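You operate a simulated robot arm through the tools that you are given. There is no shell and no other tool.

You are at the controls of a simulated robot arm. One attempt, no reset.

JOB
Hang the loose ring on its post, put the YAM ring on the parts tray, turn the holder to CLOSE.

Only the result counts: the job must be done as asked and must still hold three seconds after the hand-in. Knocking over, shifting, dropping, spilling or breaking anything else fails it.

ROBOT AND FRAMES
A 6-joint arm with a fingered hand, fixed in place. Base frame: the origin is at the foot of the arm, x ahead of it, y to its left, z up. Lengths are in m, angles in rad, forces in N, time in s.
With the tool pointing down near the work surface it reaches from about 0.34 to 0.82 m from the base axis. Its first joint turns from -2.897 to 2.897 rad. Payload 4 kg.
The tool frame sits at the grasp point between the pads (the TCP): z along the fingers, y along the line on which they close. The tips reach 0.026 m beyond it. Largest opening 0.132 m; the body of the gripper starts 0.073 m behind the TCP. The gripper is a hand of 5 fingers: y runs from the thumb to the fingers, the wrist lies at [0, 0, -0.239] in the tool frame, and closing takes about 1.5 s.
Orientation is that of the tool frame in the base frame, as [roll, pitch, yaw] about the fixed x, y, z axes, in that order (R = Rz(yaw) Ry(pitch) Rx(roll)). With the fingers straight down and closing along the base's y, the tool's x points along the base's -x, its y along +y and its z along -z.

CONTROLS
- The arm moves only by the tool nudge_tool. Its argument "increments" is a list of rows, each a list of 6 numbers: the shift along the tool's x, y, z in m, then the turn, a rotation vector about the tool's x, y, z in rad. In form: [[dx, dy, dz, ax, ay, az], ...]. A call has 1 to 20 rows; each row is the pose to reach, as a shift and turn from the pose commanded when the call began, along the tool's axes at that moment. "claw" is the gripper command, from -1 (fully open) to 1 (shut), values between in proportion, set as the call begins (left out, the last holds). Rows are played at 5 a second. More than 0.05 m and 0.15 rad between two rows, or a gripper value outside its range, and nothing of the call is played. A pose out of reach is approached as far as the arm can. The call stops where the force on the tool passes 90 N (or 10 N more than at its start, if that is more) or the arm is blocked; 0.2 s more then pass. Each finger travels about 0.045 m/s and halts on what it meets, pressing with about 22 N; the grip force reading is that of the motor and also rises with nothing between the fingers. The clock runs only during rows and for 0.2 s after the last one: add rows that repeat a pose to give the fingers time. It gives the time, the measured TCP pose, the force on the tool (base axes), the opening and the grip force at its end, in the units of the frame above (readings bear some noise), with the torque about the TCP (base axes, N m) and any sound that the robot's microphone picked up, and new pictures: "show" is both (left out), scene, wrist or none.
- Cameras (640 x 400 px; columns grow to the right, rows downward): "scene" is fixed at [0.4, 0.6501, 1.55]; the picture's right is [-0.88, -0.47, 0.00], its down [-0.31, 0.58, -0.75] and it looks along [0.35, -0.66, -0.66] (base axes); focal length 338 px, centre (320, 200). "wrist" rides on the gripper at [0.084, 0.002, -0.097] in the tool frame; the picture's right is [-0.02, 1.00, 0.00], its down [-0.75, -0.02, -0.66] and it looks along [-0.66, -0.01, 0.75] (tool axes); focal length 270 px, centre (320, 200). There is no depth. A picture from a camera that has moved, and an enlarged one, comes with that camera's place and axes in the base frame and with its lens.
- curl_fingers(finger1, finger2, finger3, finger4, thumb_bend): sets how far each is bent, from 0 (flat) to 1 (curled in); at 0.3 the hand is open as for a grip, at 0.7 the pads meet at the TCP. One left out holds its place. A second passes; each finger stops where it meets its share of the squeeze, and holds until it gets a number again. A gripper value or a shape takes the hand back. It gives what a move gives, with no picture; readings hold the bend of each and the force on the fingers (four entries, about 0 where the hand has none), thumb and palm.
- grasp_type(shape): the hand has 5 fingers and takes this shape, open, in about a second: jaw (thumb against the fingers, like two jaws); tri (thumb and two fingers); tip (a fingertip pinch); poke (one finger out to press); point (the index stretched); flat (the hand flat); cup (the hand cupped); fist (a fist). The gripper value then closes the fingers along that shape, each until it touches; the sizes above hold for jaw. It gives what a move gives, with no picture.
- enlarge(camera, box): a new picture of the part [left, top, right, bottom] of that camera's present view, enlarged. No time passes.
- job_done(): hands the job in; it is judged then, once.

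Places have to be worked out from the pictures, the camera data and where the tool is seen. Open the gripper and draw the arm clear of the work before you hand the job in, unless the task says otherwise.

The tools are called as a command line: name --pt "numbers of a row" for each row, then --argument value for the rest, lists and objects as JSON in quotes. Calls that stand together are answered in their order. nudge_tool: Moves the arm, as the interface text tells. Its arguments: {"type":"object","properties":{"increments":{"type":"array","items":{"type":"array","items":{"type":"number"}}},"claw":{"type":"number"},"show":{"type":"string","enum":["both","scene","wrist","none"]}},"required":["increments"]} The other tools are called the same way: grasp_type (shape) gives the hand a shape; curl_fingers (finger1, finger2, finger3, finger4, thumb_bend) moves the fingers one by one; enlarge (camera, box) takes an enlarged picture of a part of a camera's view; job_done () hands the job in.

At the start:

```text
t: 0.0
eef_pos: [0.4274, 0.1889, 1.2067]
orientation: [3.14, -0.002, 3.14]
ft_force: [0.6, -0.5, -0.3]
torque: [0.0, 0.03, 0.0]
gripper_width: 0.1319
gripper_force: 0.1
shape: jaw
bend: [0.3, 0.3, 0.3, 0.3, 0.3]
finger forces: [0.0, 0.0, 0.0, 0.0, 0.0, 0.0]
```

scene: 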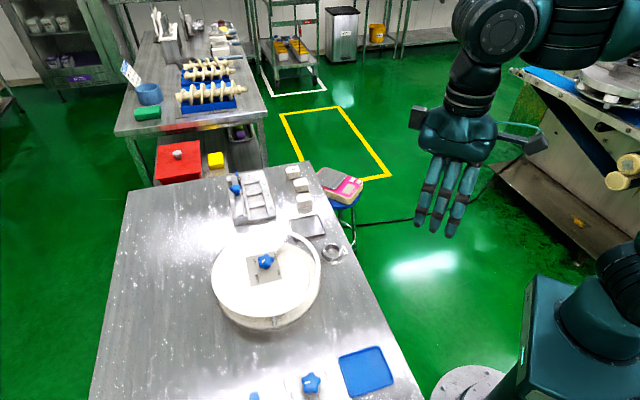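
wrist: 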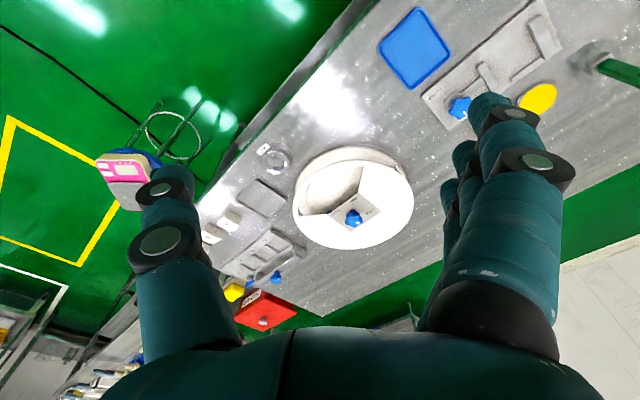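

The scene shows a table with a round drum/holder, several fixtures, and a blue tray. I'll look closer at the parts before moving.

enlarge --camera "scene" --box '[200, 150, 400, 275]'

enlarge --camera "scene" --box '[200, 275, 400, 400]'

enlarge --camera "wrist" --box '[180, 120, 420, 330]'

enlarge --camera "wrist" --box '[360, 0, 600, 150]'

```text
3.20 times, centred on (300, 212) of scene
camera zoom: at [0.4, 0.6501, 1.55], right [-0.88, -0.47, 0.0], down [-0.31, 0.58, -0.75], along [0.35, -0.66, -0.66], focal length 1083 px, centre (384, 160)
```

zoom: 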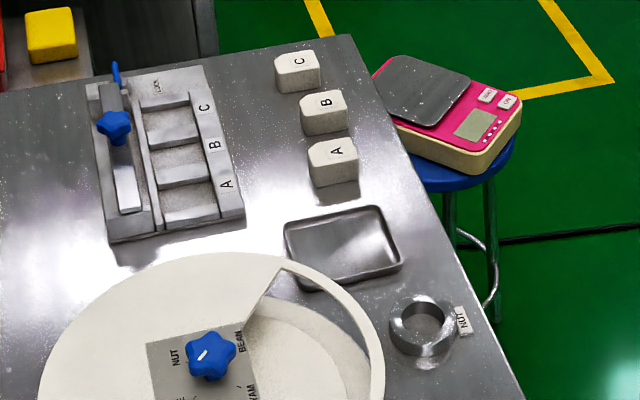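

```text
3.20 times, centred on (300, 338) of scene
camera zoom: at [0.4, 0.6501, 1.55], right [-0.88, -0.47, 0.0], down [-0.31, 0.58, -0.75], along [0.35, -0.66, -0.66], focal length 1083 px, centre (384, -240)
```

zoom: 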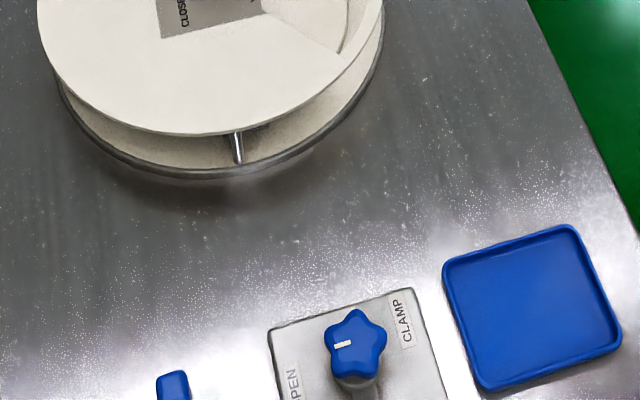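

```text
1.90 times, centred on (300, 225) of wrist
camera zoom: at [0.344, 0.1907, 1.3034], right [0.02, 1.0, 0.0], down [0.75, -0.02, 0.66], along [0.66, -0.01, -0.75], focal length 515 px, centre (358, 152)
```

zoom: 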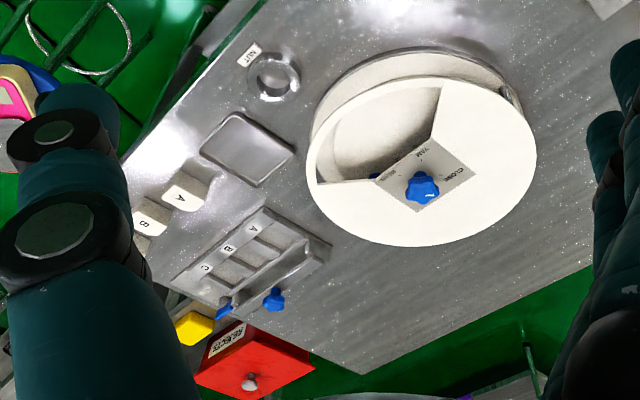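

```text
2.67 times, centred on (480, 75) of wrist
camera zoom: at [0.344, 0.1907, 1.3034], right [0.02, 1.0, 0.0], down [0.75, -0.02, 0.66], along [0.66, -0.01, -0.75], focal length 721 px, centre (-107, 533)
```

zoom: 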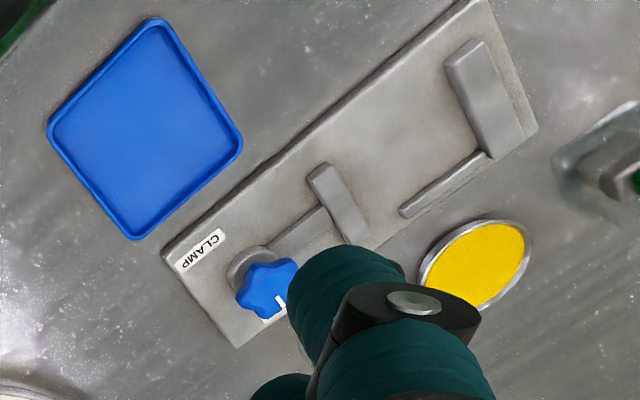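

The holder is a drum with a centre knob marked NUT / BEAN / YAM / CLOSE at about (0.756, 0.258, 0.90), and the table top is near z≈0.81. I'll bring the wrist camera over the holder for a closer look.

nudge_tool --pt "-0.022 0.017 0.027 0 0 0" --pt "-0.045 0.035 0.053 0 0 0" --pt "-0.068 0.052 0.08 0 0 0" --pt "-0.09 0.07 0.107 0 0 0" --pt "-0.09 0.07 0.107 0 0 0" --show "both"

```text
t: 1.2
eef_pos: [0.5185, 0.2602, 1.1006]
orientation: [3.141, -0.001, 3.141]
ft_force: [0.3, 0.0, -0.3]
torque: [0.0, 0.01, -0.03]
gripper_width: 0.1318
gripper_force: 0.0
shape: jaw
bend: [0.3, 0.3, 0.3, 0.3, 0.3]
finger forces: [0.1, 0.1, 0.1, 0.0, 0.1, 0.0]
camera wrist: at [0.4347, 0.2617, 1.197], right [0.02, 1.0, 0.0], down [0.75, -0.02, 0.66], along [0.66, -0.01, -0.75], focal length 270 px, centre (320, 200)
```

scene: 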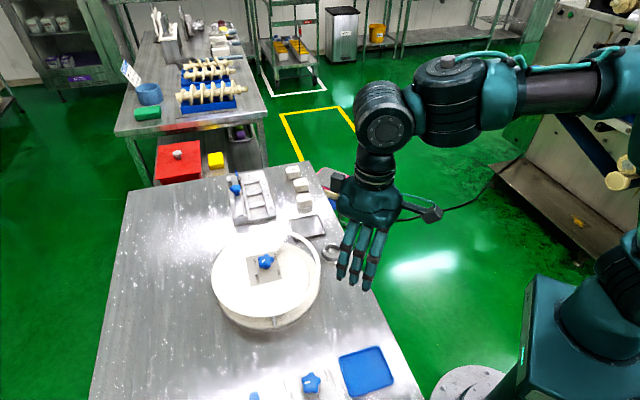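
wrist: 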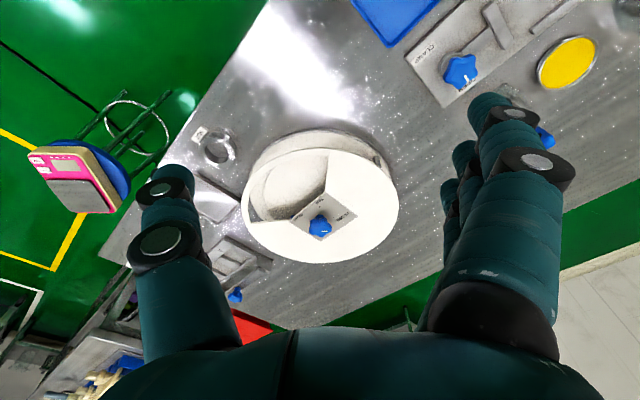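

enlarge --camera "wrist" --box '[240, 130, 400, 265]'

enlarge --camera "wrist" --box '[180, 110, 280, 220]'

enlarge --camera "wrist" --box '[400, 0, 640, 120]'

```text
2.96 times, centred on (320, 198) of wrist
camera zoom: at [0.4347, 0.2617, 1.197], right [0.02, 1.0, 0.0], down [0.75, -0.02, 0.66], along [0.66, -0.01, -0.75], focal length 801 px, centre (320, 207)
```

zoom: 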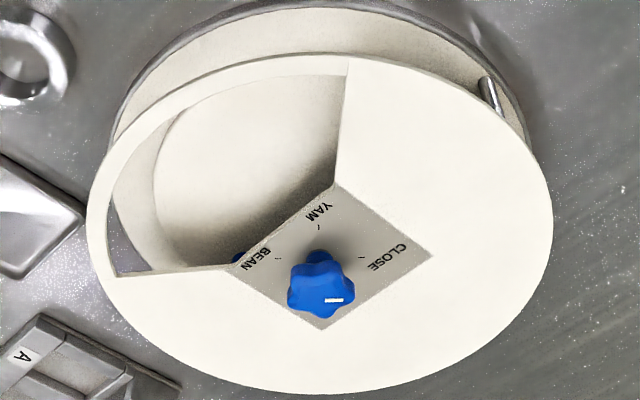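

```text
3.64 times, centred on (230, 165) of wrist
camera zoom: at [0.4347, 0.2617, 1.197], right [0.02, 1.0, 0.0], down [0.75, -0.02, 0.66], along [0.66, -0.01, -0.75], focal length 983 px, centre (647, 327)
```

zoom: 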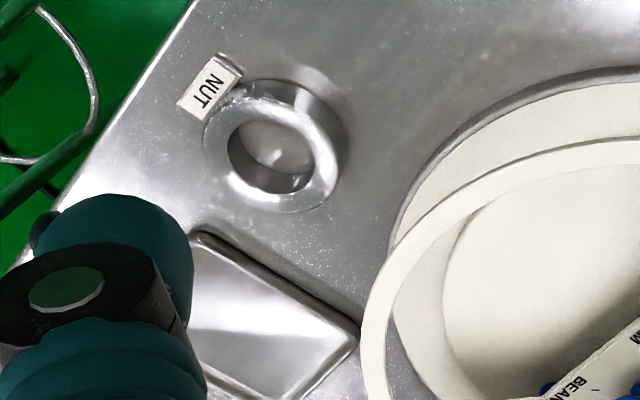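

```text
2.67 times, centred on (520, 60) of wrist
camera zoom: at [0.4347, 0.2617, 1.197], right [0.02, 1.0, 0.0], down [0.75, -0.02, 0.66], along [0.66, -0.01, -0.75], focal length 721 px, centre (-213, 573)
```

zoom: 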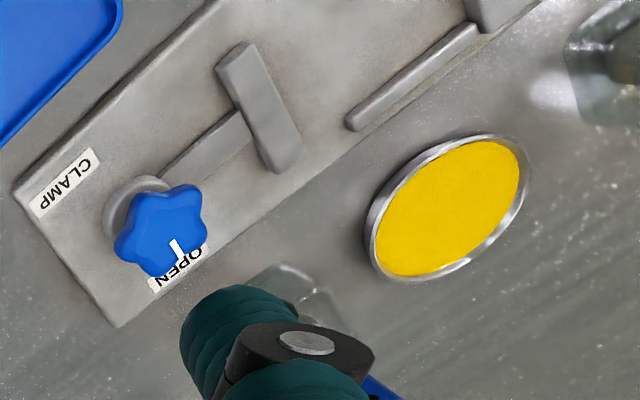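

The label panel shows BEAN, YAM, CLOSE (and NUT on the far side), and the window currently shows an empty sector. I'll zoom in on the knob mark and the drum details.

enlarge --camera "wrist" --box '[285, 165, 360, 220]'

enlarge --camera "scene" --box '[235, 235, 300, 285]'

enlarge --camera "scene" --box '[205, 225, 330, 335]'

```text
7.27 times, centred on (322, 192) of wrist
camera zoom: at [0.4347, 0.2617, 1.197], right [0.02, 1.0, 0.0], down [0.75, -0.02, 0.66], along [0.66, -0.01, -0.75], focal length 1966 px, centre (302, 254)
```

zoom: 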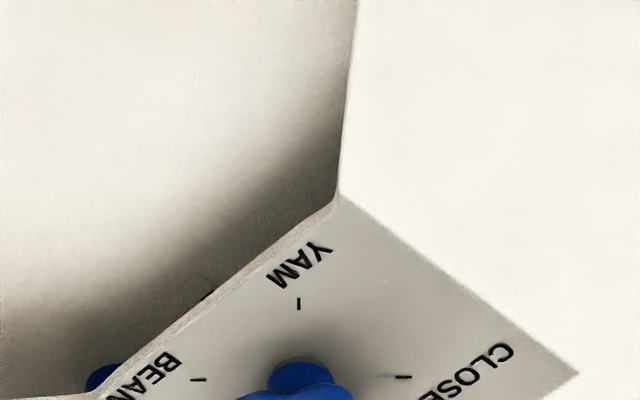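

```text
8.00 times, centred on (268, 260) of scene
camera zoom: at [0.4, 0.6501, 1.55], right [-0.88, -0.47, 0.0], down [-0.31, 0.58, -0.75], along [0.35, -0.66, -0.66], focal length 2708 px, centre (740, -280)
```

zoom: 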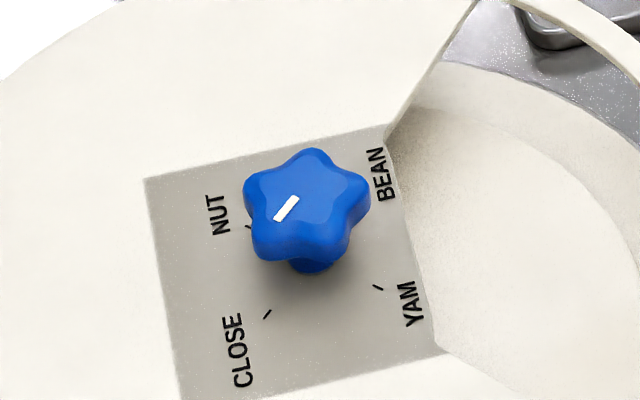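

```text
3.64 times, centred on (268, 280) of scene
camera zoom: at [0.4, 0.6501, 1.55], right [-0.88, -0.47, 0.0], down [-0.31, 0.58, -0.75], along [0.35, -0.66, -0.66], focal length 1231 px, centre (511, -91)
```

zoom: 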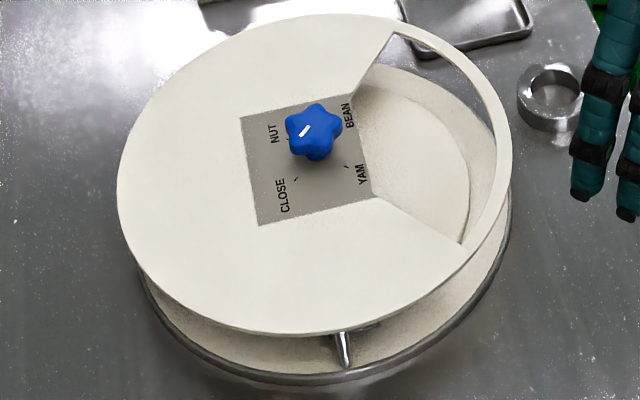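

The mark points at CLOSE now. Next I check the two trays (grey and blue) for labels to learn which is the parts tray.

enlarge --camera "scene" --box '[280, 200, 350, 250]'

enlarge --camera "scene" --box '[330, 335, 410, 400]'

enlarge --camera "wrist" --box '[180, 160, 300, 310]'

enlarge --camera "wrist" --box '[340, 0, 480, 60]'

enlarge --camera "scene" --box '[220, 155, 330, 225]'

```text
8.00 times, centred on (315, 225) of scene
camera zoom: at [0.4, 0.6501, 1.55], right [-0.88, -0.47, 0.0], down [-0.31, 0.58, -0.75], along [0.35, -0.66, -0.66], focal length 2708 px, centre (360, 0)
```

zoom: 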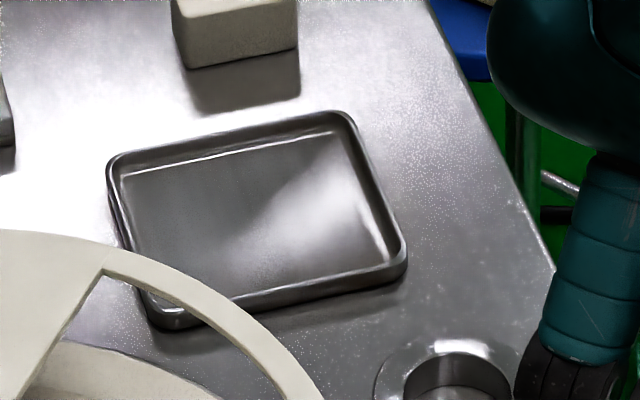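

```text
6.15 times, centred on (370, 368) of scene
camera zoom: at [0.4, 0.6501, 1.55], right [-0.88, -0.47, 0.0], down [-0.31, 0.58, -0.75], along [0.35, -0.66, -0.66], focal length 2083 px, centre (12, -831)
```

zoom: 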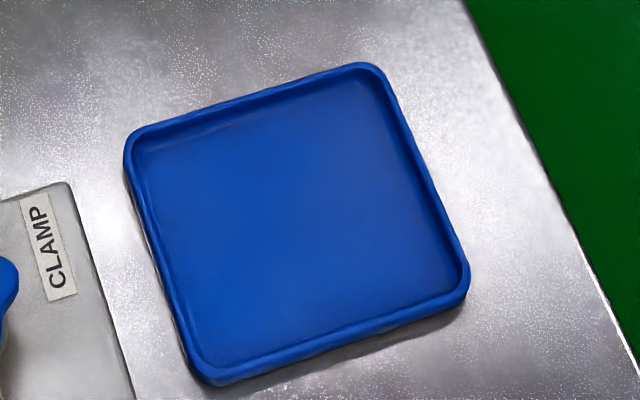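

```text
2.67 times, centred on (240, 235) of wrist
camera zoom: at [0.4347, 0.2617, 1.197], right [0.02, 1.0, 0.0], down [0.75, -0.02, 0.66], along [0.66, -0.01, -0.75], focal length 721 px, centre (533, 107)
```

zoom: 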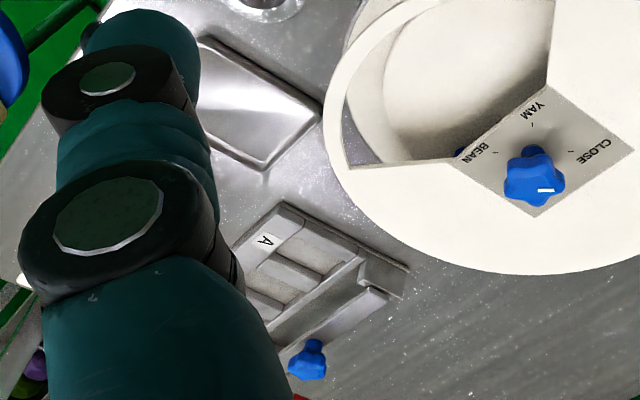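

```text
4.57 times, centred on (410, 30) of wrist
camera zoom: at [0.4347, 0.2617, 1.197], right [0.02, 1.0, 0.0], down [0.75, -0.02, 0.66], along [0.66, -0.01, -0.75], focal length 1236 px, centre (-91, 977)
```

zoom: 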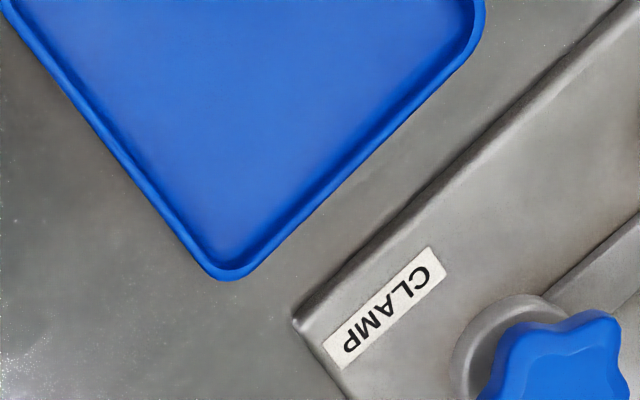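

```text
5.71 times, centred on (275, 190) of scene
camera zoom: at [0.4, 0.6501, 1.55], right [-0.88, -0.47, 0.0], down [-0.31, 0.58, -0.75], along [0.35, -0.66, -0.66], focal length 1934 px, centre (577, 257)
```

zoom: 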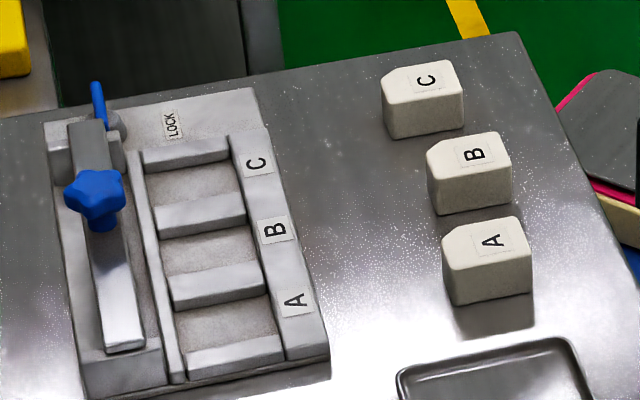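

No labels on either tray from here. I'll raise the arm back and look at the +y end of the table to see the rest of the fixtures and any other tray.

nudge_tool --pt "0.03 0.03 -0.02 0 0 0" --pt "0.06 0.06 -0.04 0 0 0" --pt "0.09 0.1 -0.06 0 0 0" --pt "0.12 0.14 -0.06 0 0 0" --pt "0.12 0.18 -0.06 0 0 0" --pt "0.12 0.18 -0.06 0 0 0" --show "both"

```text
refused: row 3 steps farther than a row can; nothing moved
```

nudge_tool --pt "0.03 0.03 -0.015 0 0 0" --pt "0.06 0.06 -0.03 0 0 0" --pt "0.09 0.09 -0.045 0 0 0" --pt "0.12 0.12 -0.06 0 0 0" --pt "0.12 0.15 -0.06 0 0 0" --pt "0.12 0.18 -0.06 0 0 0" --pt "0.12 0.18 -0.06 0 0 0" --show "both"

```text
t: 2.8
eef_pos: [0.3966, 0.4399, 1.1599]
orientation: [3.141, 0.0, -3.141]
ft_force: [-0.4, 0.0, 0.4]
torque: [0.03, -0.01, -0.03]
gripper_width: 0.1318
gripper_force: 0.1
shape: jaw
bend: [0.3, 0.3, 0.3, 0.3, 0.3]
finger forces: [0.1, 0.0, 0.0, 0.2, 0.0, 0.1]
camera wrist: at [0.3121, 0.4409, 1.2566], right [0.02, 1.0, 0.0], down [0.75, -0.02, 0.66], along [0.66, -0.01, -0.75], focal length 270 px, centre (320, 200)
```

scene: 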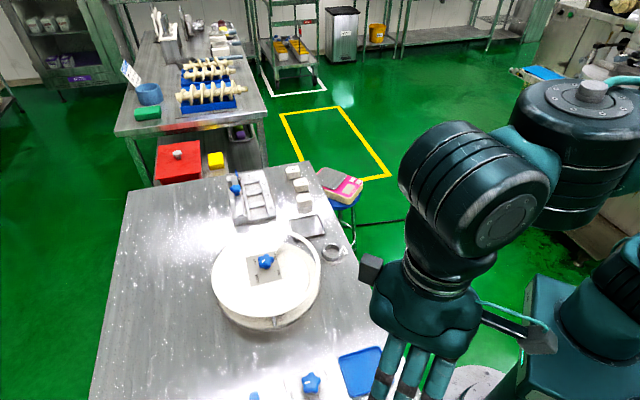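
wrist: 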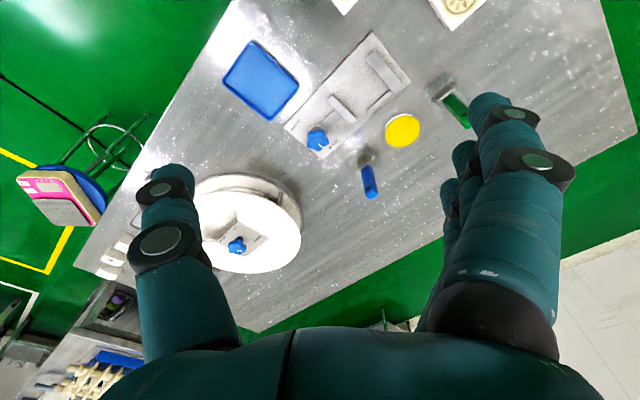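

enlarge --camera "wrist" --box '[210, 0, 490, 220]'

enlarge --camera "wrist" --box '[210, 30, 310, 130]'

enlarge --camera "wrist" --box '[320, 0, 520, 130]'

enlarge --camera "wrist" --box '[190, 160, 310, 280]'

```text
1.82 times, centred on (350, 110) of wrist
camera zoom: at [0.3121, 0.4409, 1.2566], right [0.02, 1.0, 0.0], down [0.75, -0.02, 0.66], along [0.66, -0.01, -0.75], focal length 491 px, centre (266, 364)
```

zoom: 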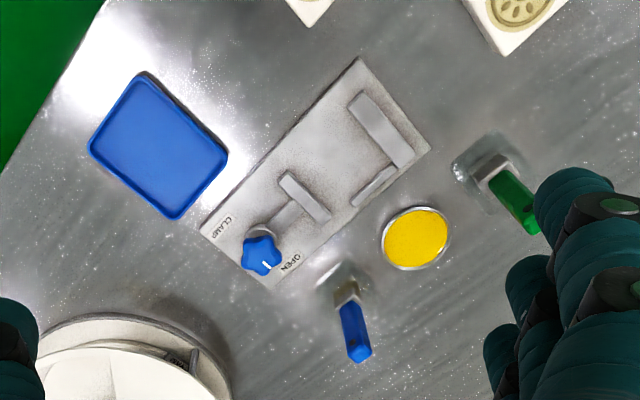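

```text
4.00 times, centred on (260, 80) of wrist
camera zoom: at [0.3121, 0.4409, 1.2566], right [0.02, 1.0, 0.0], down [0.75, -0.02, 0.66], along [0.66, -0.01, -0.75], focal length 1081 px, centre (560, 680)
```

zoom: 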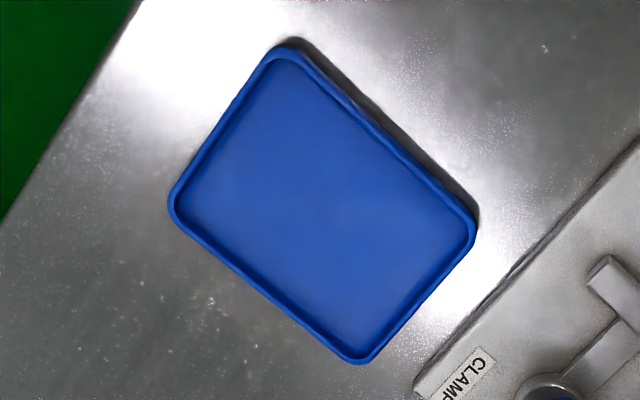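

```text
3.08 times, centred on (420, 65) of wrist
camera zoom: at [0.3121, 0.4409, 1.2566], right [0.02, 1.0, 0.0], down [0.75, -0.02, 0.66], along [0.66, -0.01, -0.75], focal length 832 px, centre (12, 615)
```

zoom: 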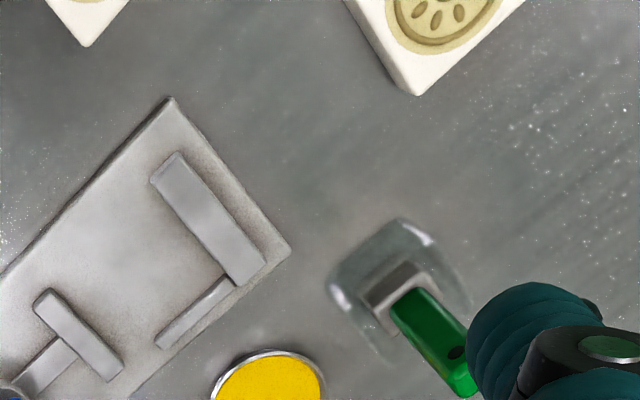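

```text
3.33 times, centred on (250, 220) of wrist
camera zoom: at [0.3121, 0.4409, 1.2566], right [0.02, 1.0, 0.0], down [0.75, -0.02, 0.66], along [0.66, -0.01, -0.75], focal length 901 px, centre (553, 133)
```

zoom: 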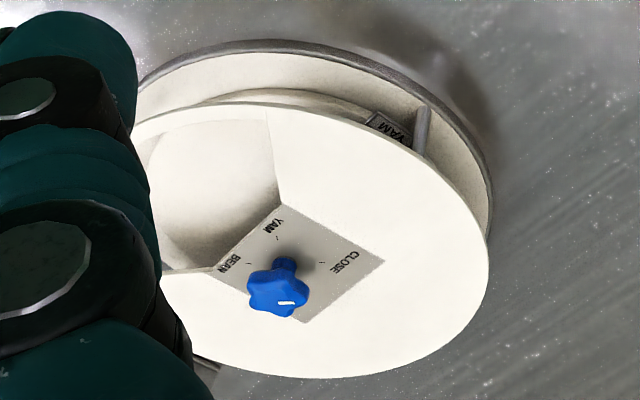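

Through the side gap I can see a "YAM" label in the (-x,+y) quadrant, so a +90° turn (counter-clockwise from above) should bring YAM to the window and a -90° turn should bring NUT. Next I look at the grey tray and loose ring from close up.

nudge_tool --pt "-0.015 -0.035 0.0 0 0 0" --pt "-0.03 -0.07 0.0 0 0 0" --pt "-0.045 -0.105 0.0 0 0 0" --pt "-0.06 -0.14 0.0 0 0 0" --pt "-0.075 -0.175 0.0 0 0 0" --pt "-0.09 -0.21 0.0 0 0 0" --pt "-0.105 -0.245 0.02 0 0 0" --pt "-0.12 -0.28 0.04 0 0 0" --pt "-0.135 -0.315 0.06 0 0 0" --pt "-0.15 -0.35 0.08 0 0 0" --pt "-0.165 -0.385 0.1 0 0 0" --pt "-0.183 -0.4 0.12 0 0 0" --pt "-0.183 -0.4 0.14 0 0 0" --pt "-0.183 -0.4 0.14 0 0 0" --show "both"

```text
t: 5.8
eef_pos: [0.5806, 0.0399, 1.0219]
orientation: [3.14, 0.0, -3.141]
ft_force: [-0.4, -0.6, -0.7]
torque: [-0.01, -0.03, 0.01]
gripper_width: 0.1318
gripper_force: 0.0
shape: jaw
bend: [0.3, 0.3, 0.3, 0.3, 0.3]
finger forces: [0.0, 0.0, 0.1, 0.0, 0.0, 0.0]
camera wrist: at [0.4964, 0.0412, 1.1176], right [0.02, 1.0, 0.0], down [0.75, -0.02, 0.66], along [0.66, -0.01, -0.75], focal length 270 px, centre (320, 200)
```

scene: 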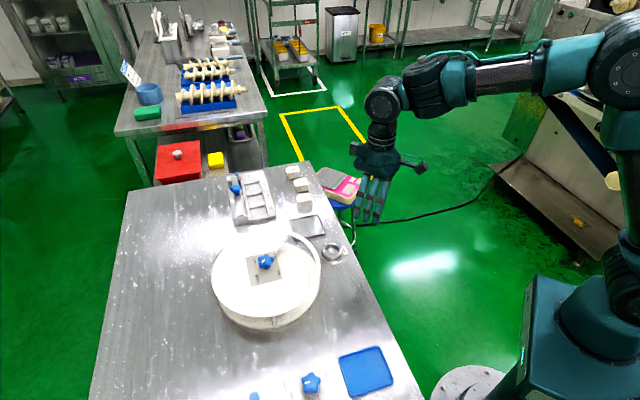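
wrist: 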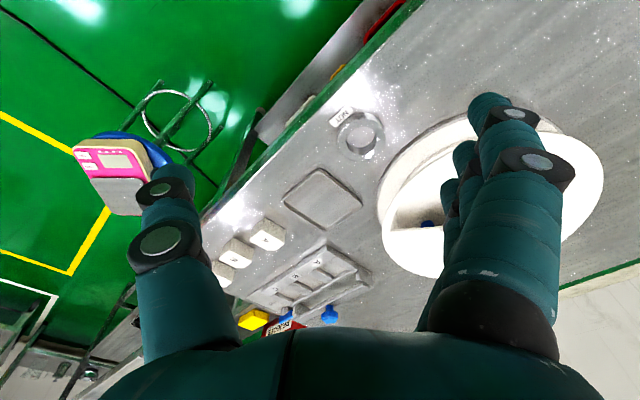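

enlarge --camera "wrist" --box '[260, 90, 420, 270]'

enlarge --camera "wrist" --box '[310, 80, 400, 160]'

enlarge --camera "wrist" --box '[270, 155, 370, 240]'

enlarge --camera "wrist" --box '[370, 100, 470, 280]'

```text
2.22 times, centred on (340, 180) of wrist
camera zoom: at [0.4964, 0.0412, 1.1176], right [0.02, 1.0, 0.0], down [0.75, -0.02, 0.66], along [0.66, -0.01, -0.75], focal length 601 px, centre (276, 244)
```

zoom: 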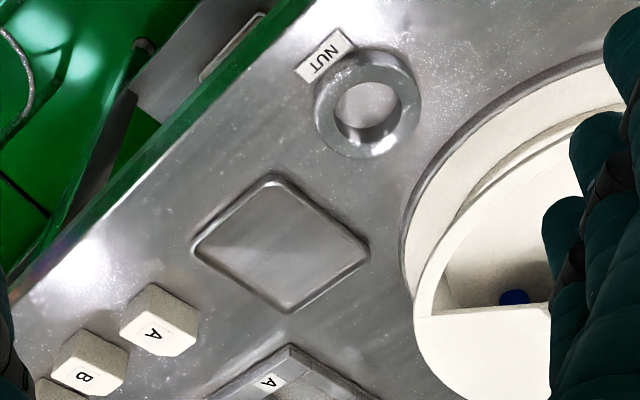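

```text
5.00 times, centred on (355, 120) of wrist
camera zoom: at [0.4964, 0.0412, 1.1176], right [0.02, 1.0, 0.0], down [0.75, -0.02, 0.66], along [0.66, -0.01, -0.75], focal length 1351 px, centre (145, 600)
```

zoom: 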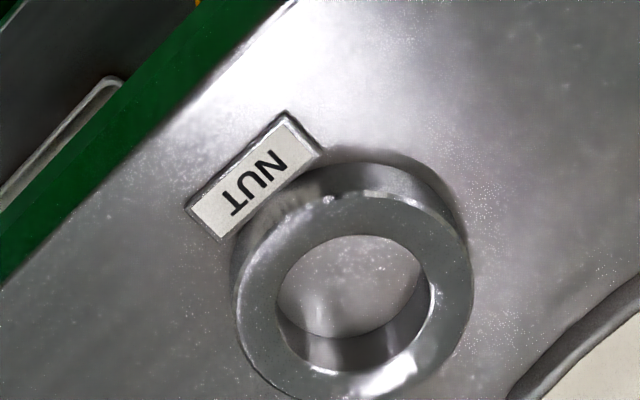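

```text
4.71 times, centred on (320, 198) of wrist
camera zoom: at [0.4964, 0.0412, 1.1176], right [0.02, 1.0, 0.0], down [0.75, -0.02, 0.66], along [0.66, -0.01, -0.75], focal length 1272 px, centre (320, 212)
```

zoom: 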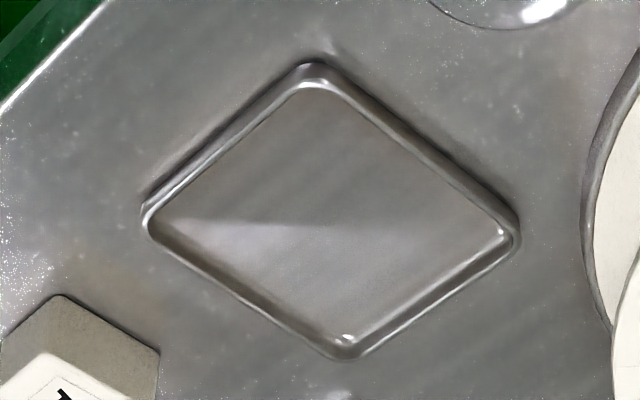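

```text
2.22 times, centred on (420, 190) of wrist
camera zoom: at [0.4964, 0.0412, 1.1176], right [0.02, 1.0, 0.0], down [0.75, -0.02, 0.66], along [0.66, -0.01, -0.75], focal length 601 px, centre (98, 222)
```

zoom: 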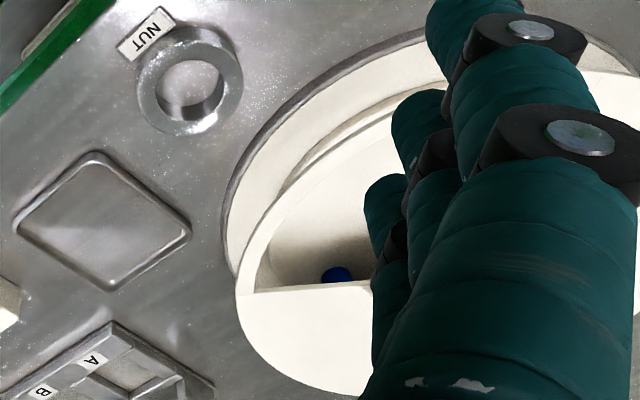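

The loose ring carries a flat NUT tag on its robot-facing (-x,-y) side. I'll zoom the fixed camera on the ring and the tray to triangulate their positions and heights.

enlarge --camera "scene" --box '[312, 235, 357, 270]'

enlarge --camera "scene" --box '[285, 205, 335, 245]'

enlarge --camera "scene" --box '[210, 280, 330, 340]'

```text
11.43 times, centred on (334, 252) of scene
camera zoom: at [0.4, 0.6501, 1.55], right [-0.88, -0.47, 0.0], down [-0.31, 0.58, -0.75], along [0.35, -0.66, -0.66], focal length 3869 px, centre (154, -400)
```

zoom: 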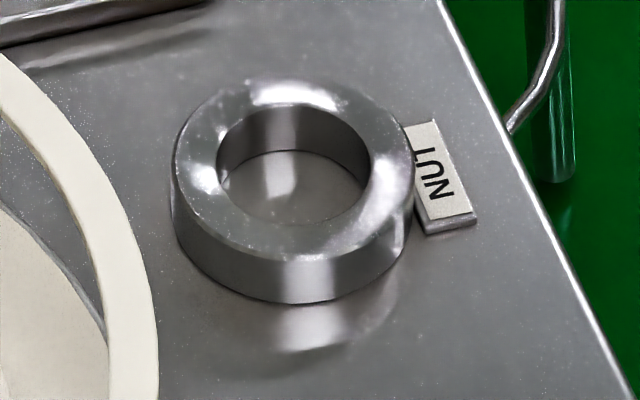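

```text
10.00 times, centred on (310, 225) of scene
camera zoom: at [0.4, 0.6501, 1.55], right [-0.88, -0.47, 0.0], down [-0.31, 0.58, -0.75], along [0.35, -0.66, -0.66], focal length 3385 px, centre (420, -50)
```

zoom: 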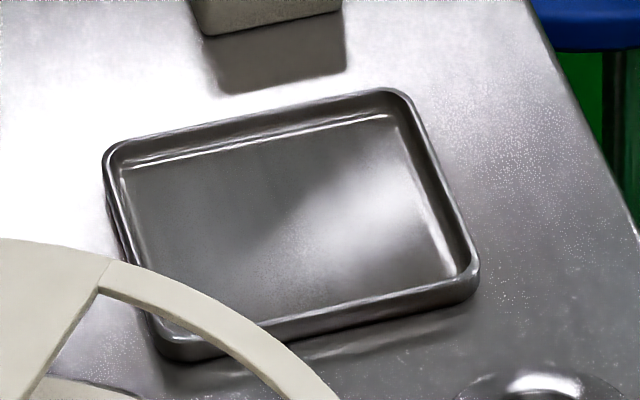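

```text
5.33 times, centred on (270, 310) of scene
camera zoom: at [0.4, 0.6501, 1.55], right [-0.88, -0.47, 0.0], down [-0.31, 0.58, -0.75], along [0.35, -0.66, -0.66], focal length 1806 px, centre (587, -387)
```

zoom: 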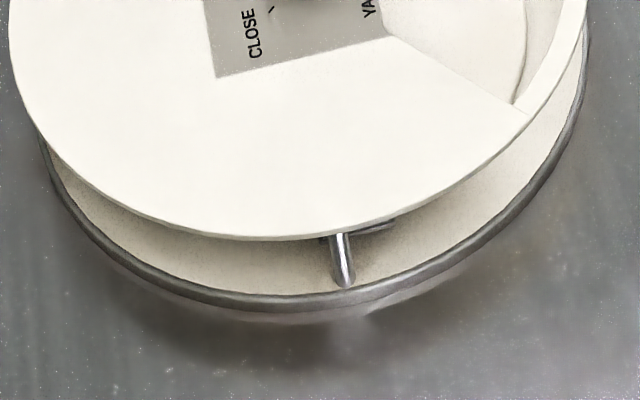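

Triangulation gives the loose ring: centre ≈(0.658, 0.090), top z≈0.823, OD≈0.058, ID≈0.038, height ≈0.013. I want to see how narrow the hand can be made, so I'll try the "tip" shape here in free air.

grasp_type --shape "tip"

nudge_tool --pt "0 0 0 0 0 0" --pt "0 0 0 0 0 0" --pt "0 0 0 0 0 0" --show "both"

enlarge --camera "scene" --box '[335, 125, 435, 235]'

```text
t: 6.7
eef_pos: [0.5813, 0.0393, 1.0218]
orientation: [3.141, -0.001, 3.141]
ft_force: [-0.1, 0.2, -0.3]
torque: [0.02, 0.0, -0.01]
gripper_width: 0.1319
gripper_force: 0.1
shape: tip
bend: [0.0, 0.3, 0.3, 0.0, 0.3]
finger forces: [0.0, 0.0, 0.0, 0.1, 0.0, 0.1]
```

```text
t: 7.5
eef_pos: [0.5812, 0.0395, 1.021]
orientation: [3.141, 0.0, -3.141]
ft_force: [-0.5, -0.5, 0.5]
torque: [-0.03, -0.03, 0.03]
gripper_width: 0.1318
gripper_force: 0.1
shape: tip
bend: [0.0, 0.3, 0.3, 0.0, 0.3]
finger forces: [0.1, 0.1, 0.0, 0.0, 0.0, 0.0]
camera wrist: at [0.4963, 0.0413, 1.1178], right [0.02, 1.0, 0.0], down [0.75, -0.02, 0.66], along [0.66, -0.01, -0.75], focal length 270 px, centre (320, 200)
```

scene: 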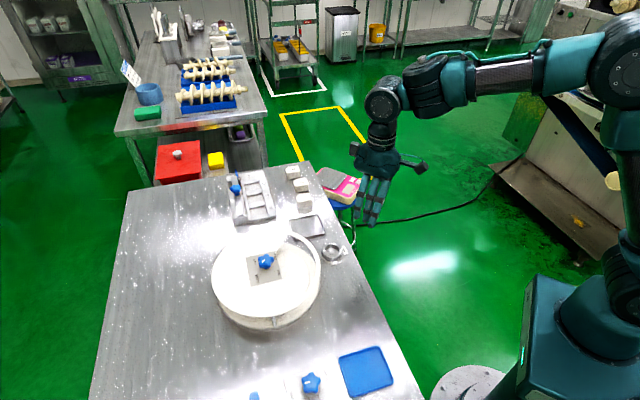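
wrist: 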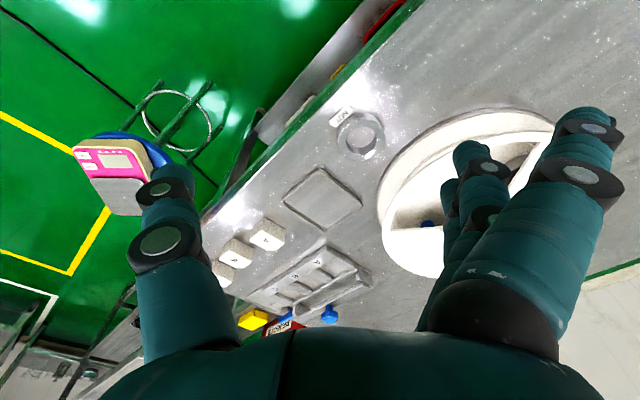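

```text
3.64 times, centred on (385, 180) of scene
camera zoom: at [0.4, 0.6501, 1.55], right [-0.88, -0.47, 0.0], down [-0.31, 0.58, -0.75], along [0.35, -0.66, -0.66], focal length 1231 px, centre (84, 273)
```

zoom: 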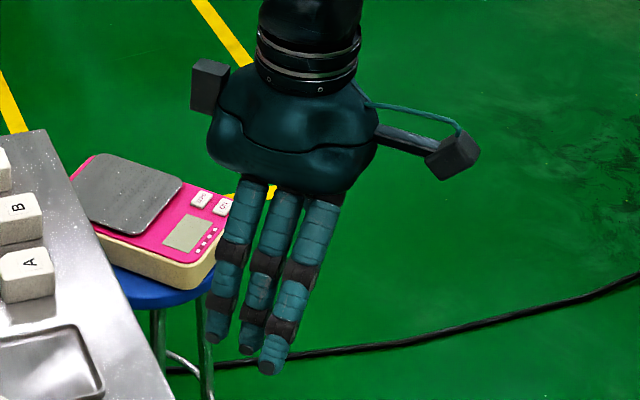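

The "tip" shape keeps fingers 2–3 with the thumb and straightens fingers 1 and 4. I'll try "tri" and compare.

grasp_type --shape "tri"

nudge_tool --pt "0 0 0 0 0 0" --pt "0 0 0 0 0 0" --pt "0 0 0 0 0 0" --show "wrist"

enlarge --camera "scene" --box '[335, 125, 435, 235]'

```text
t: 8.4
eef_pos: [0.5806, 0.0396, 1.0214]
orientation: [3.14, -0.001, 3.141]
ft_force: [0.8, -0.3, 0.8]
torque: [-0.01, -0.02, 0.01]
gripper_width: 0.1319
gripper_force: 0.0
shape: tri
bend: [0.0, 0.3, 0.3, 0.0, 0.3]
finger forces: [0.0, 0.0, 0.1, 0.0, 0.1, 0.0]
```

```text
t: 9.2
eef_pos: [0.5803, 0.0392, 1.021]
orientation: [3.141, -0.001, 3.14]
ft_force: [-0.6, -0.4, -0.4]
torque: [0.03, -0.05, -0.01]
gripper_width: 0.1322
gripper_force: 0.2
shape: tri
bend: [0.0, 0.3, 0.3, 0.0, 0.3]
finger forces: [0.0, 0.1, 0.0, 0.1, 0.0, 0.0]
camera wrist: at [0.4963, 0.0413, 1.1178], right [0.02, 1.0, 0.0], down [0.75, -0.02, 0.66], along [0.66, -0.01, -0.75], focal length 270 px, centre (320, 200)
```

wrist: 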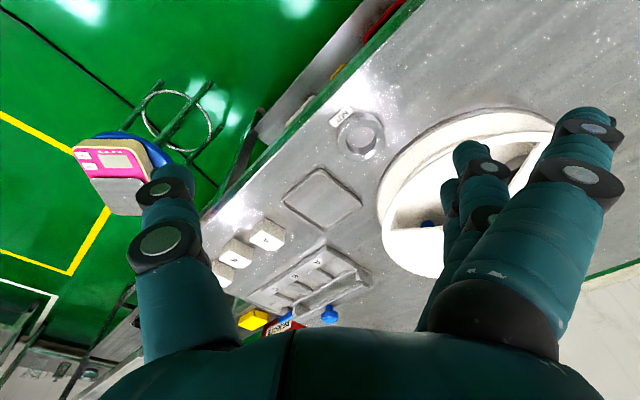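

```text
3.64 times, centred on (385, 180) of scene
camera zoom: at [0.4, 0.6501, 1.55], right [-0.88, -0.47, 0.0], down [-0.31, 0.58, -0.75], along [0.35, -0.66, -0.66], focal length 1231 px, centre (84, 273)
```

zoom: 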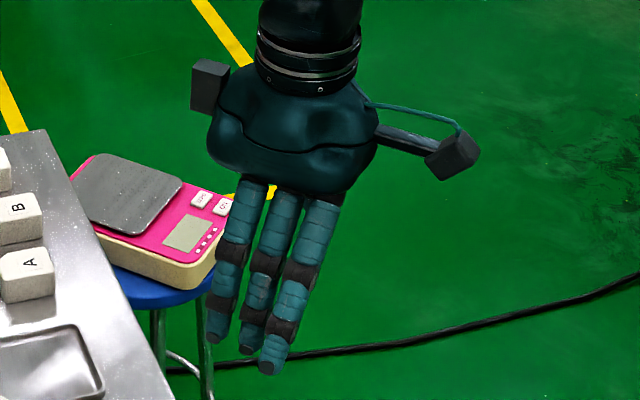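

Identical look. I'll test curling fingers 1 and 4 fully in, to see which visible fingers they are and how much room that saves.

curl_fingers --finger1 1.0 --finger2 0.3 --finger3 0.3 --finger4 1.0 --thumb_bend 0.3

nudge_tool --pt "0 0 0 0 0 0" --pt "0 0 0 0 0 0" --pt "0 0 0 0 0 0" --pt "0 0 0 0 0 0" --show "wrist"

enlarge --camera "scene" --box '[335, 125, 435, 235]'

```text
t: 10.2
eef_pos: [0.5813, 0.0389, 1.0213]
orientation: [3.141, 0.0, 3.141]
ft_force: [-0.1, 0.8, 0.3]
torque: [0.01, -0.01, 0.04]
gripper_width: 0.0647
gripper_force: 0.1
shape: fingers
bend: [1.0, 0.3, 0.3, 1.0, 0.3]
finger forces: [0.1, 0.1, 0.1, 0.1, 0.0, 0.1]
```

```text
t: 11.2
eef_pos: [0.5806, 0.0391, 1.0214]
orientation: [-3.141, -0.001, 3.141]
ft_force: [-0.1, 0.3, -0.1]
torque: [-0.03, -0.02, -0.01]
gripper_width: 0.0648
gripper_force: 0.1
shape: fingers
bend: [1.0, 0.3, 0.3, 1.0, 0.3]
finger forces: [0.1, 0.0, 0.1, 0.0, 0.1, 0.0]
camera wrist: at [0.4964, 0.0413, 1.1178], right [0.02, 1.0, 0.0], down [0.75, -0.02, 0.66], along [0.66, -0.01, -0.75], focal length 270 px, centre (320, 200)
```

wrist: 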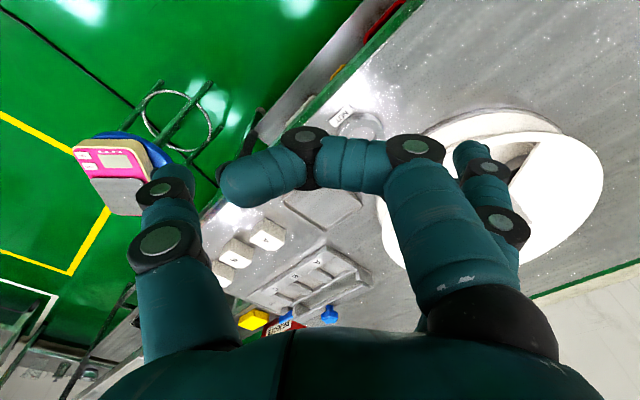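

```text
3.64 times, centred on (385, 180) of scene
camera zoom: at [0.4, 0.6501, 1.55], right [-0.88, -0.47, 0.0], down [-0.31, 0.58, -0.75], along [0.35, -0.66, -0.66], focal length 1231 px, centre (84, 273)
```

zoom: 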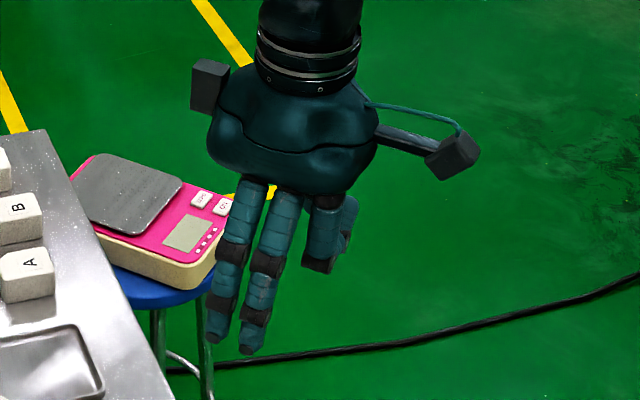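

Finger 1 is the one nearest the camera (tool +x). I'll zoom to see how many other fingers there are and where they sit.

enlarge --camera "wrist" --box '[400, 120, 560, 300]'

curl_fingers --finger1 0.0 --finger2 0.0 --finger3 0.0 --finger4 1.0 --thumb_bend 0.3

nudge_tool --pt "0 0 0 0 0 0" --pt "0 0 0 0 0 0" --pt "0 0 0 0 0 0" --pt "0 0 0 0 0 0" --show "wrist"

enlarge --camera "scene" --box '[335, 125, 435, 235]'

```text
2.22 times, centred on (480, 210) of wrist
camera zoom: at [0.4964, 0.0413, 1.1178], right [0.02, 1.0, 0.0], down [0.75, -0.02, 0.66], along [0.66, -0.01, -0.75], focal length 601 px, centre (-36, 178)
```

zoom: 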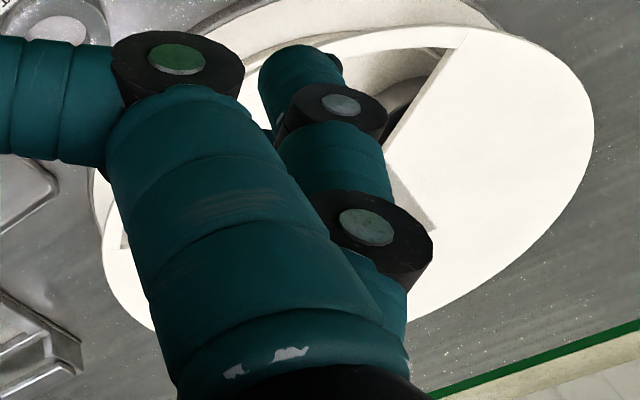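

```text
t: 12.2
eef_pos: [0.5803, 0.0396, 1.0206]
orientation: [3.14, 0.001, 3.141]
ft_force: [-0.8, -0.2, -0.2]
torque: [-0.02, 0.0, 0.0]
gripper_width: 0.1685
gripper_force: 0.0
shape: fingers
bend: [0.0, 0.0, 0.0, 1.0, 0.3]
finger forces: [0.1, 0.0, 0.1, 0.0, 0.0, 0.0]
```

```text
t: 13.2
eef_pos: [0.5809, 0.039, 1.0209]
orientation: [-3.141, -0.001, 3.14]
ft_force: [0.1, 0.2, 0.0]
torque: [-0.03, -0.01, 0.03]
gripper_width: 0.1687
gripper_force: 0.0
shape: fingers
bend: [0.0, 0.0, 0.0, 1.0, 0.3]
finger forces: [0.1, 0.0, 0.0, 0.0, 0.0, 0.1]
camera wrist: at [0.4963, 0.0413, 1.1178], right [0.02, 1.0, 0.0], down [0.75, -0.02, 0.66], along [0.66, -0.01, -0.75], focal length 270 px, centre (320, 200)
```

wrist: 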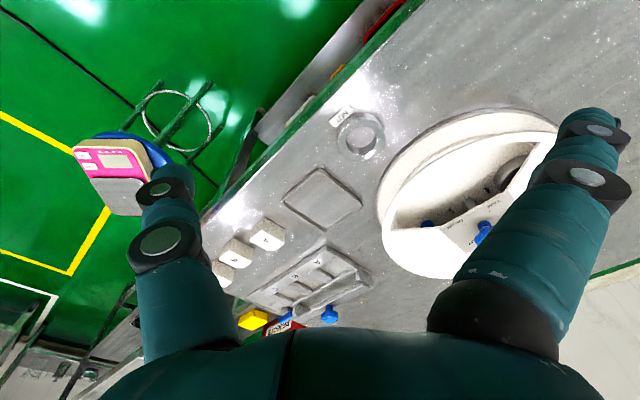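

```text
3.64 times, centred on (385, 180) of scene
camera zoom: at [0.4, 0.6501, 1.55], right [-0.88, -0.47, 0.0], down [-0.31, 0.58, -0.75], along [0.35, -0.66, -0.66], focal length 1231 px, centre (84, 273)
```

zoom: 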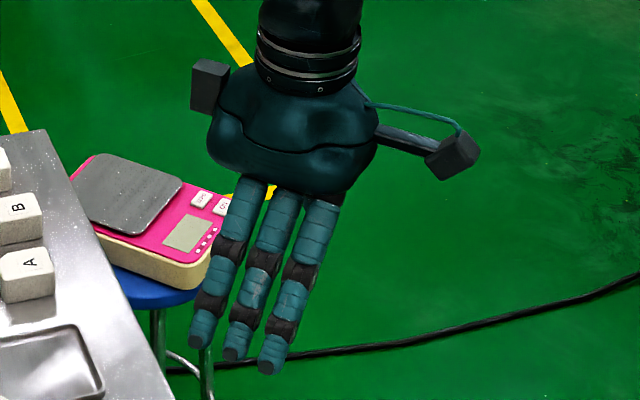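

Only three fingers plus thumb exist (finger 4 is absent). With fingers flat I can see inside the holder's window from the side, so I zoom there.

enlarge --camera "wrist" --box '[375, 100, 565, 285]'

enlarge --camera "wrist" --box '[410, 140, 530, 230]'

```text
2.16 times, centred on (470, 192) of wrist
camera zoom: at [0.4963, 0.0413, 1.1178], right [0.02, 1.0, 0.0], down [0.75, -0.02, 0.66], along [0.66, -0.01, -0.75], focal length 584 px, centre (-4, 216)
```

zoom: 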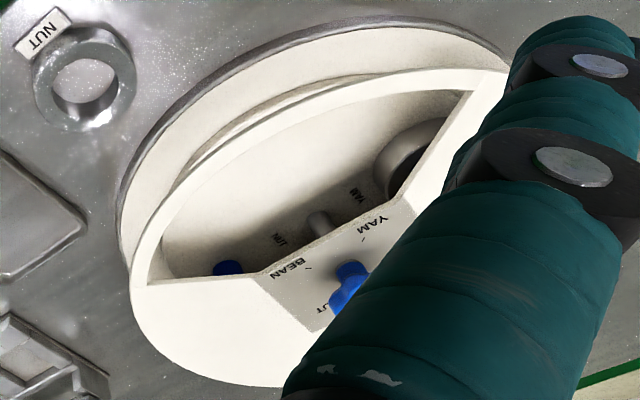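

```text
4.44 times, centred on (470, 185) of wrist
camera zoom: at [0.4963, 0.0413, 1.1178], right [0.02, 1.0, 0.0], down [0.75, -0.02, 0.66], along [0.66, -0.01, -0.75], focal length 1201 px, centre (-347, 267)
```

zoom: 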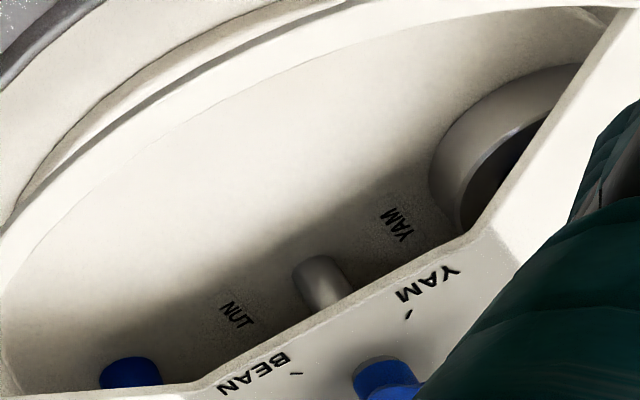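

I can see carousel labels NUT and YAM near the shaft, the YAM ring under the cover in the (-x,+y) quadrant, and a blue NUT post in the (+x,-y) quadrant; post radius ≈0.075. The carousel turns with the knob, so I'll go over the knob (est. top (0.757, 0.257, 0.901)) with the tri shape to turn it -90° to NUT.

grasp_type --shape "tri"

nudge_tool --pt "-0.025 0.031 0.003 0 0 0" --pt "-0.05 0.062 0.006 0 0 0" --pt "-0.075 0.093 0.009 0 0 0" --pt "-0.1 0.124 0.012 0 0 0" --pt "-0.125 0.155 0.015 0 0 0" --pt "-0.15 0.186 0.018 0 0 0" --pt "-0.1764 0.219 0.021 0 0 0" --pt "-0.1764 0.219 0.021 0 0 0" --show "both"

```text
t: 14.1
eef_pos: [0.5814, 0.0388, 1.0197]
orientation: [-3.139, -0.001, -3.141]
ft_force: [-0.4, -0.1, -0.2]
torque: [0.03, -0.01, 0.0]
gripper_width: 0.1319
gripper_force: 0.1
shape: tri
bend: [0.0, 0.3, 0.3, 0.0, 0.3]
finger forces: [0.0, 0.1, 0.0, 0.1, 0.1, 0.0]
```

```text
t: 15.9
eef_pos: [0.7513, 0.2561, 0.9959]
orientation: [-3.141, 0.001, 3.141]
ft_force: [0.0, -0.1, -0.6]
torque: [0.01, 0.0, 0.03]
gripper_width: 0.1319
gripper_force: 0.0
shape: tri
bend: [0.0, 0.3, 0.3, 0.0, 0.3]
finger forces: [0.0, 0.0, 0.0, 0.0, 0.0, 0.1]
out of reach, approached as far as the arm can: row 7, 8
camera wrist: at [0.6672, 0.2584, 1.0926], right [0.02, 1.0, 0.0], down [0.75, -0.02, 0.66], along [0.66, -0.01, -0.75], focal length 270 px, centre (320, 200)
```

scene: 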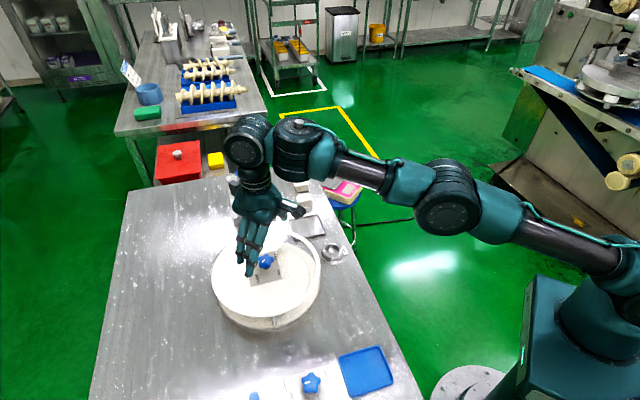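
wrist: 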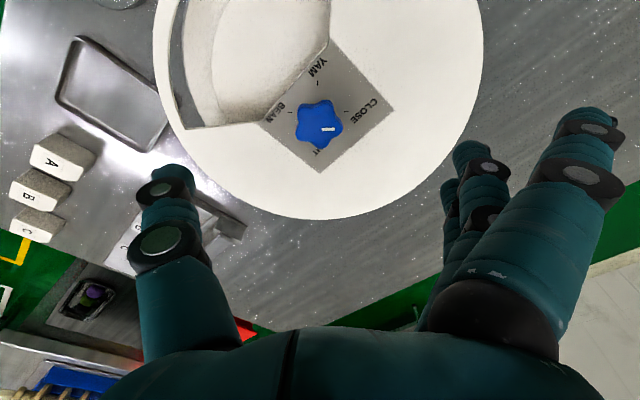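

At this height the arm is near its reach limit, but the knob projects to about (0.7575, 0.257), which also matches the drum centre. I'll zoom on the knob to read the mark angle before lining up.

enlarge --camera "wrist" --box '[255, 30, 405, 180]'

```text
2.67 times, centred on (330, 105) of wrist
camera zoom: at [0.6672, 0.2584, 1.0926], right [0.02, 1.0, 0.0], down [0.75, -0.02, 0.66], along [0.66, -0.01, -0.75], focal length 721 px, centre (293, 453)
```

zoom: 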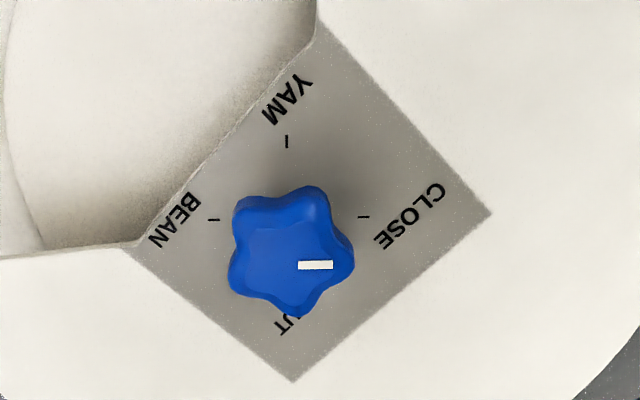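

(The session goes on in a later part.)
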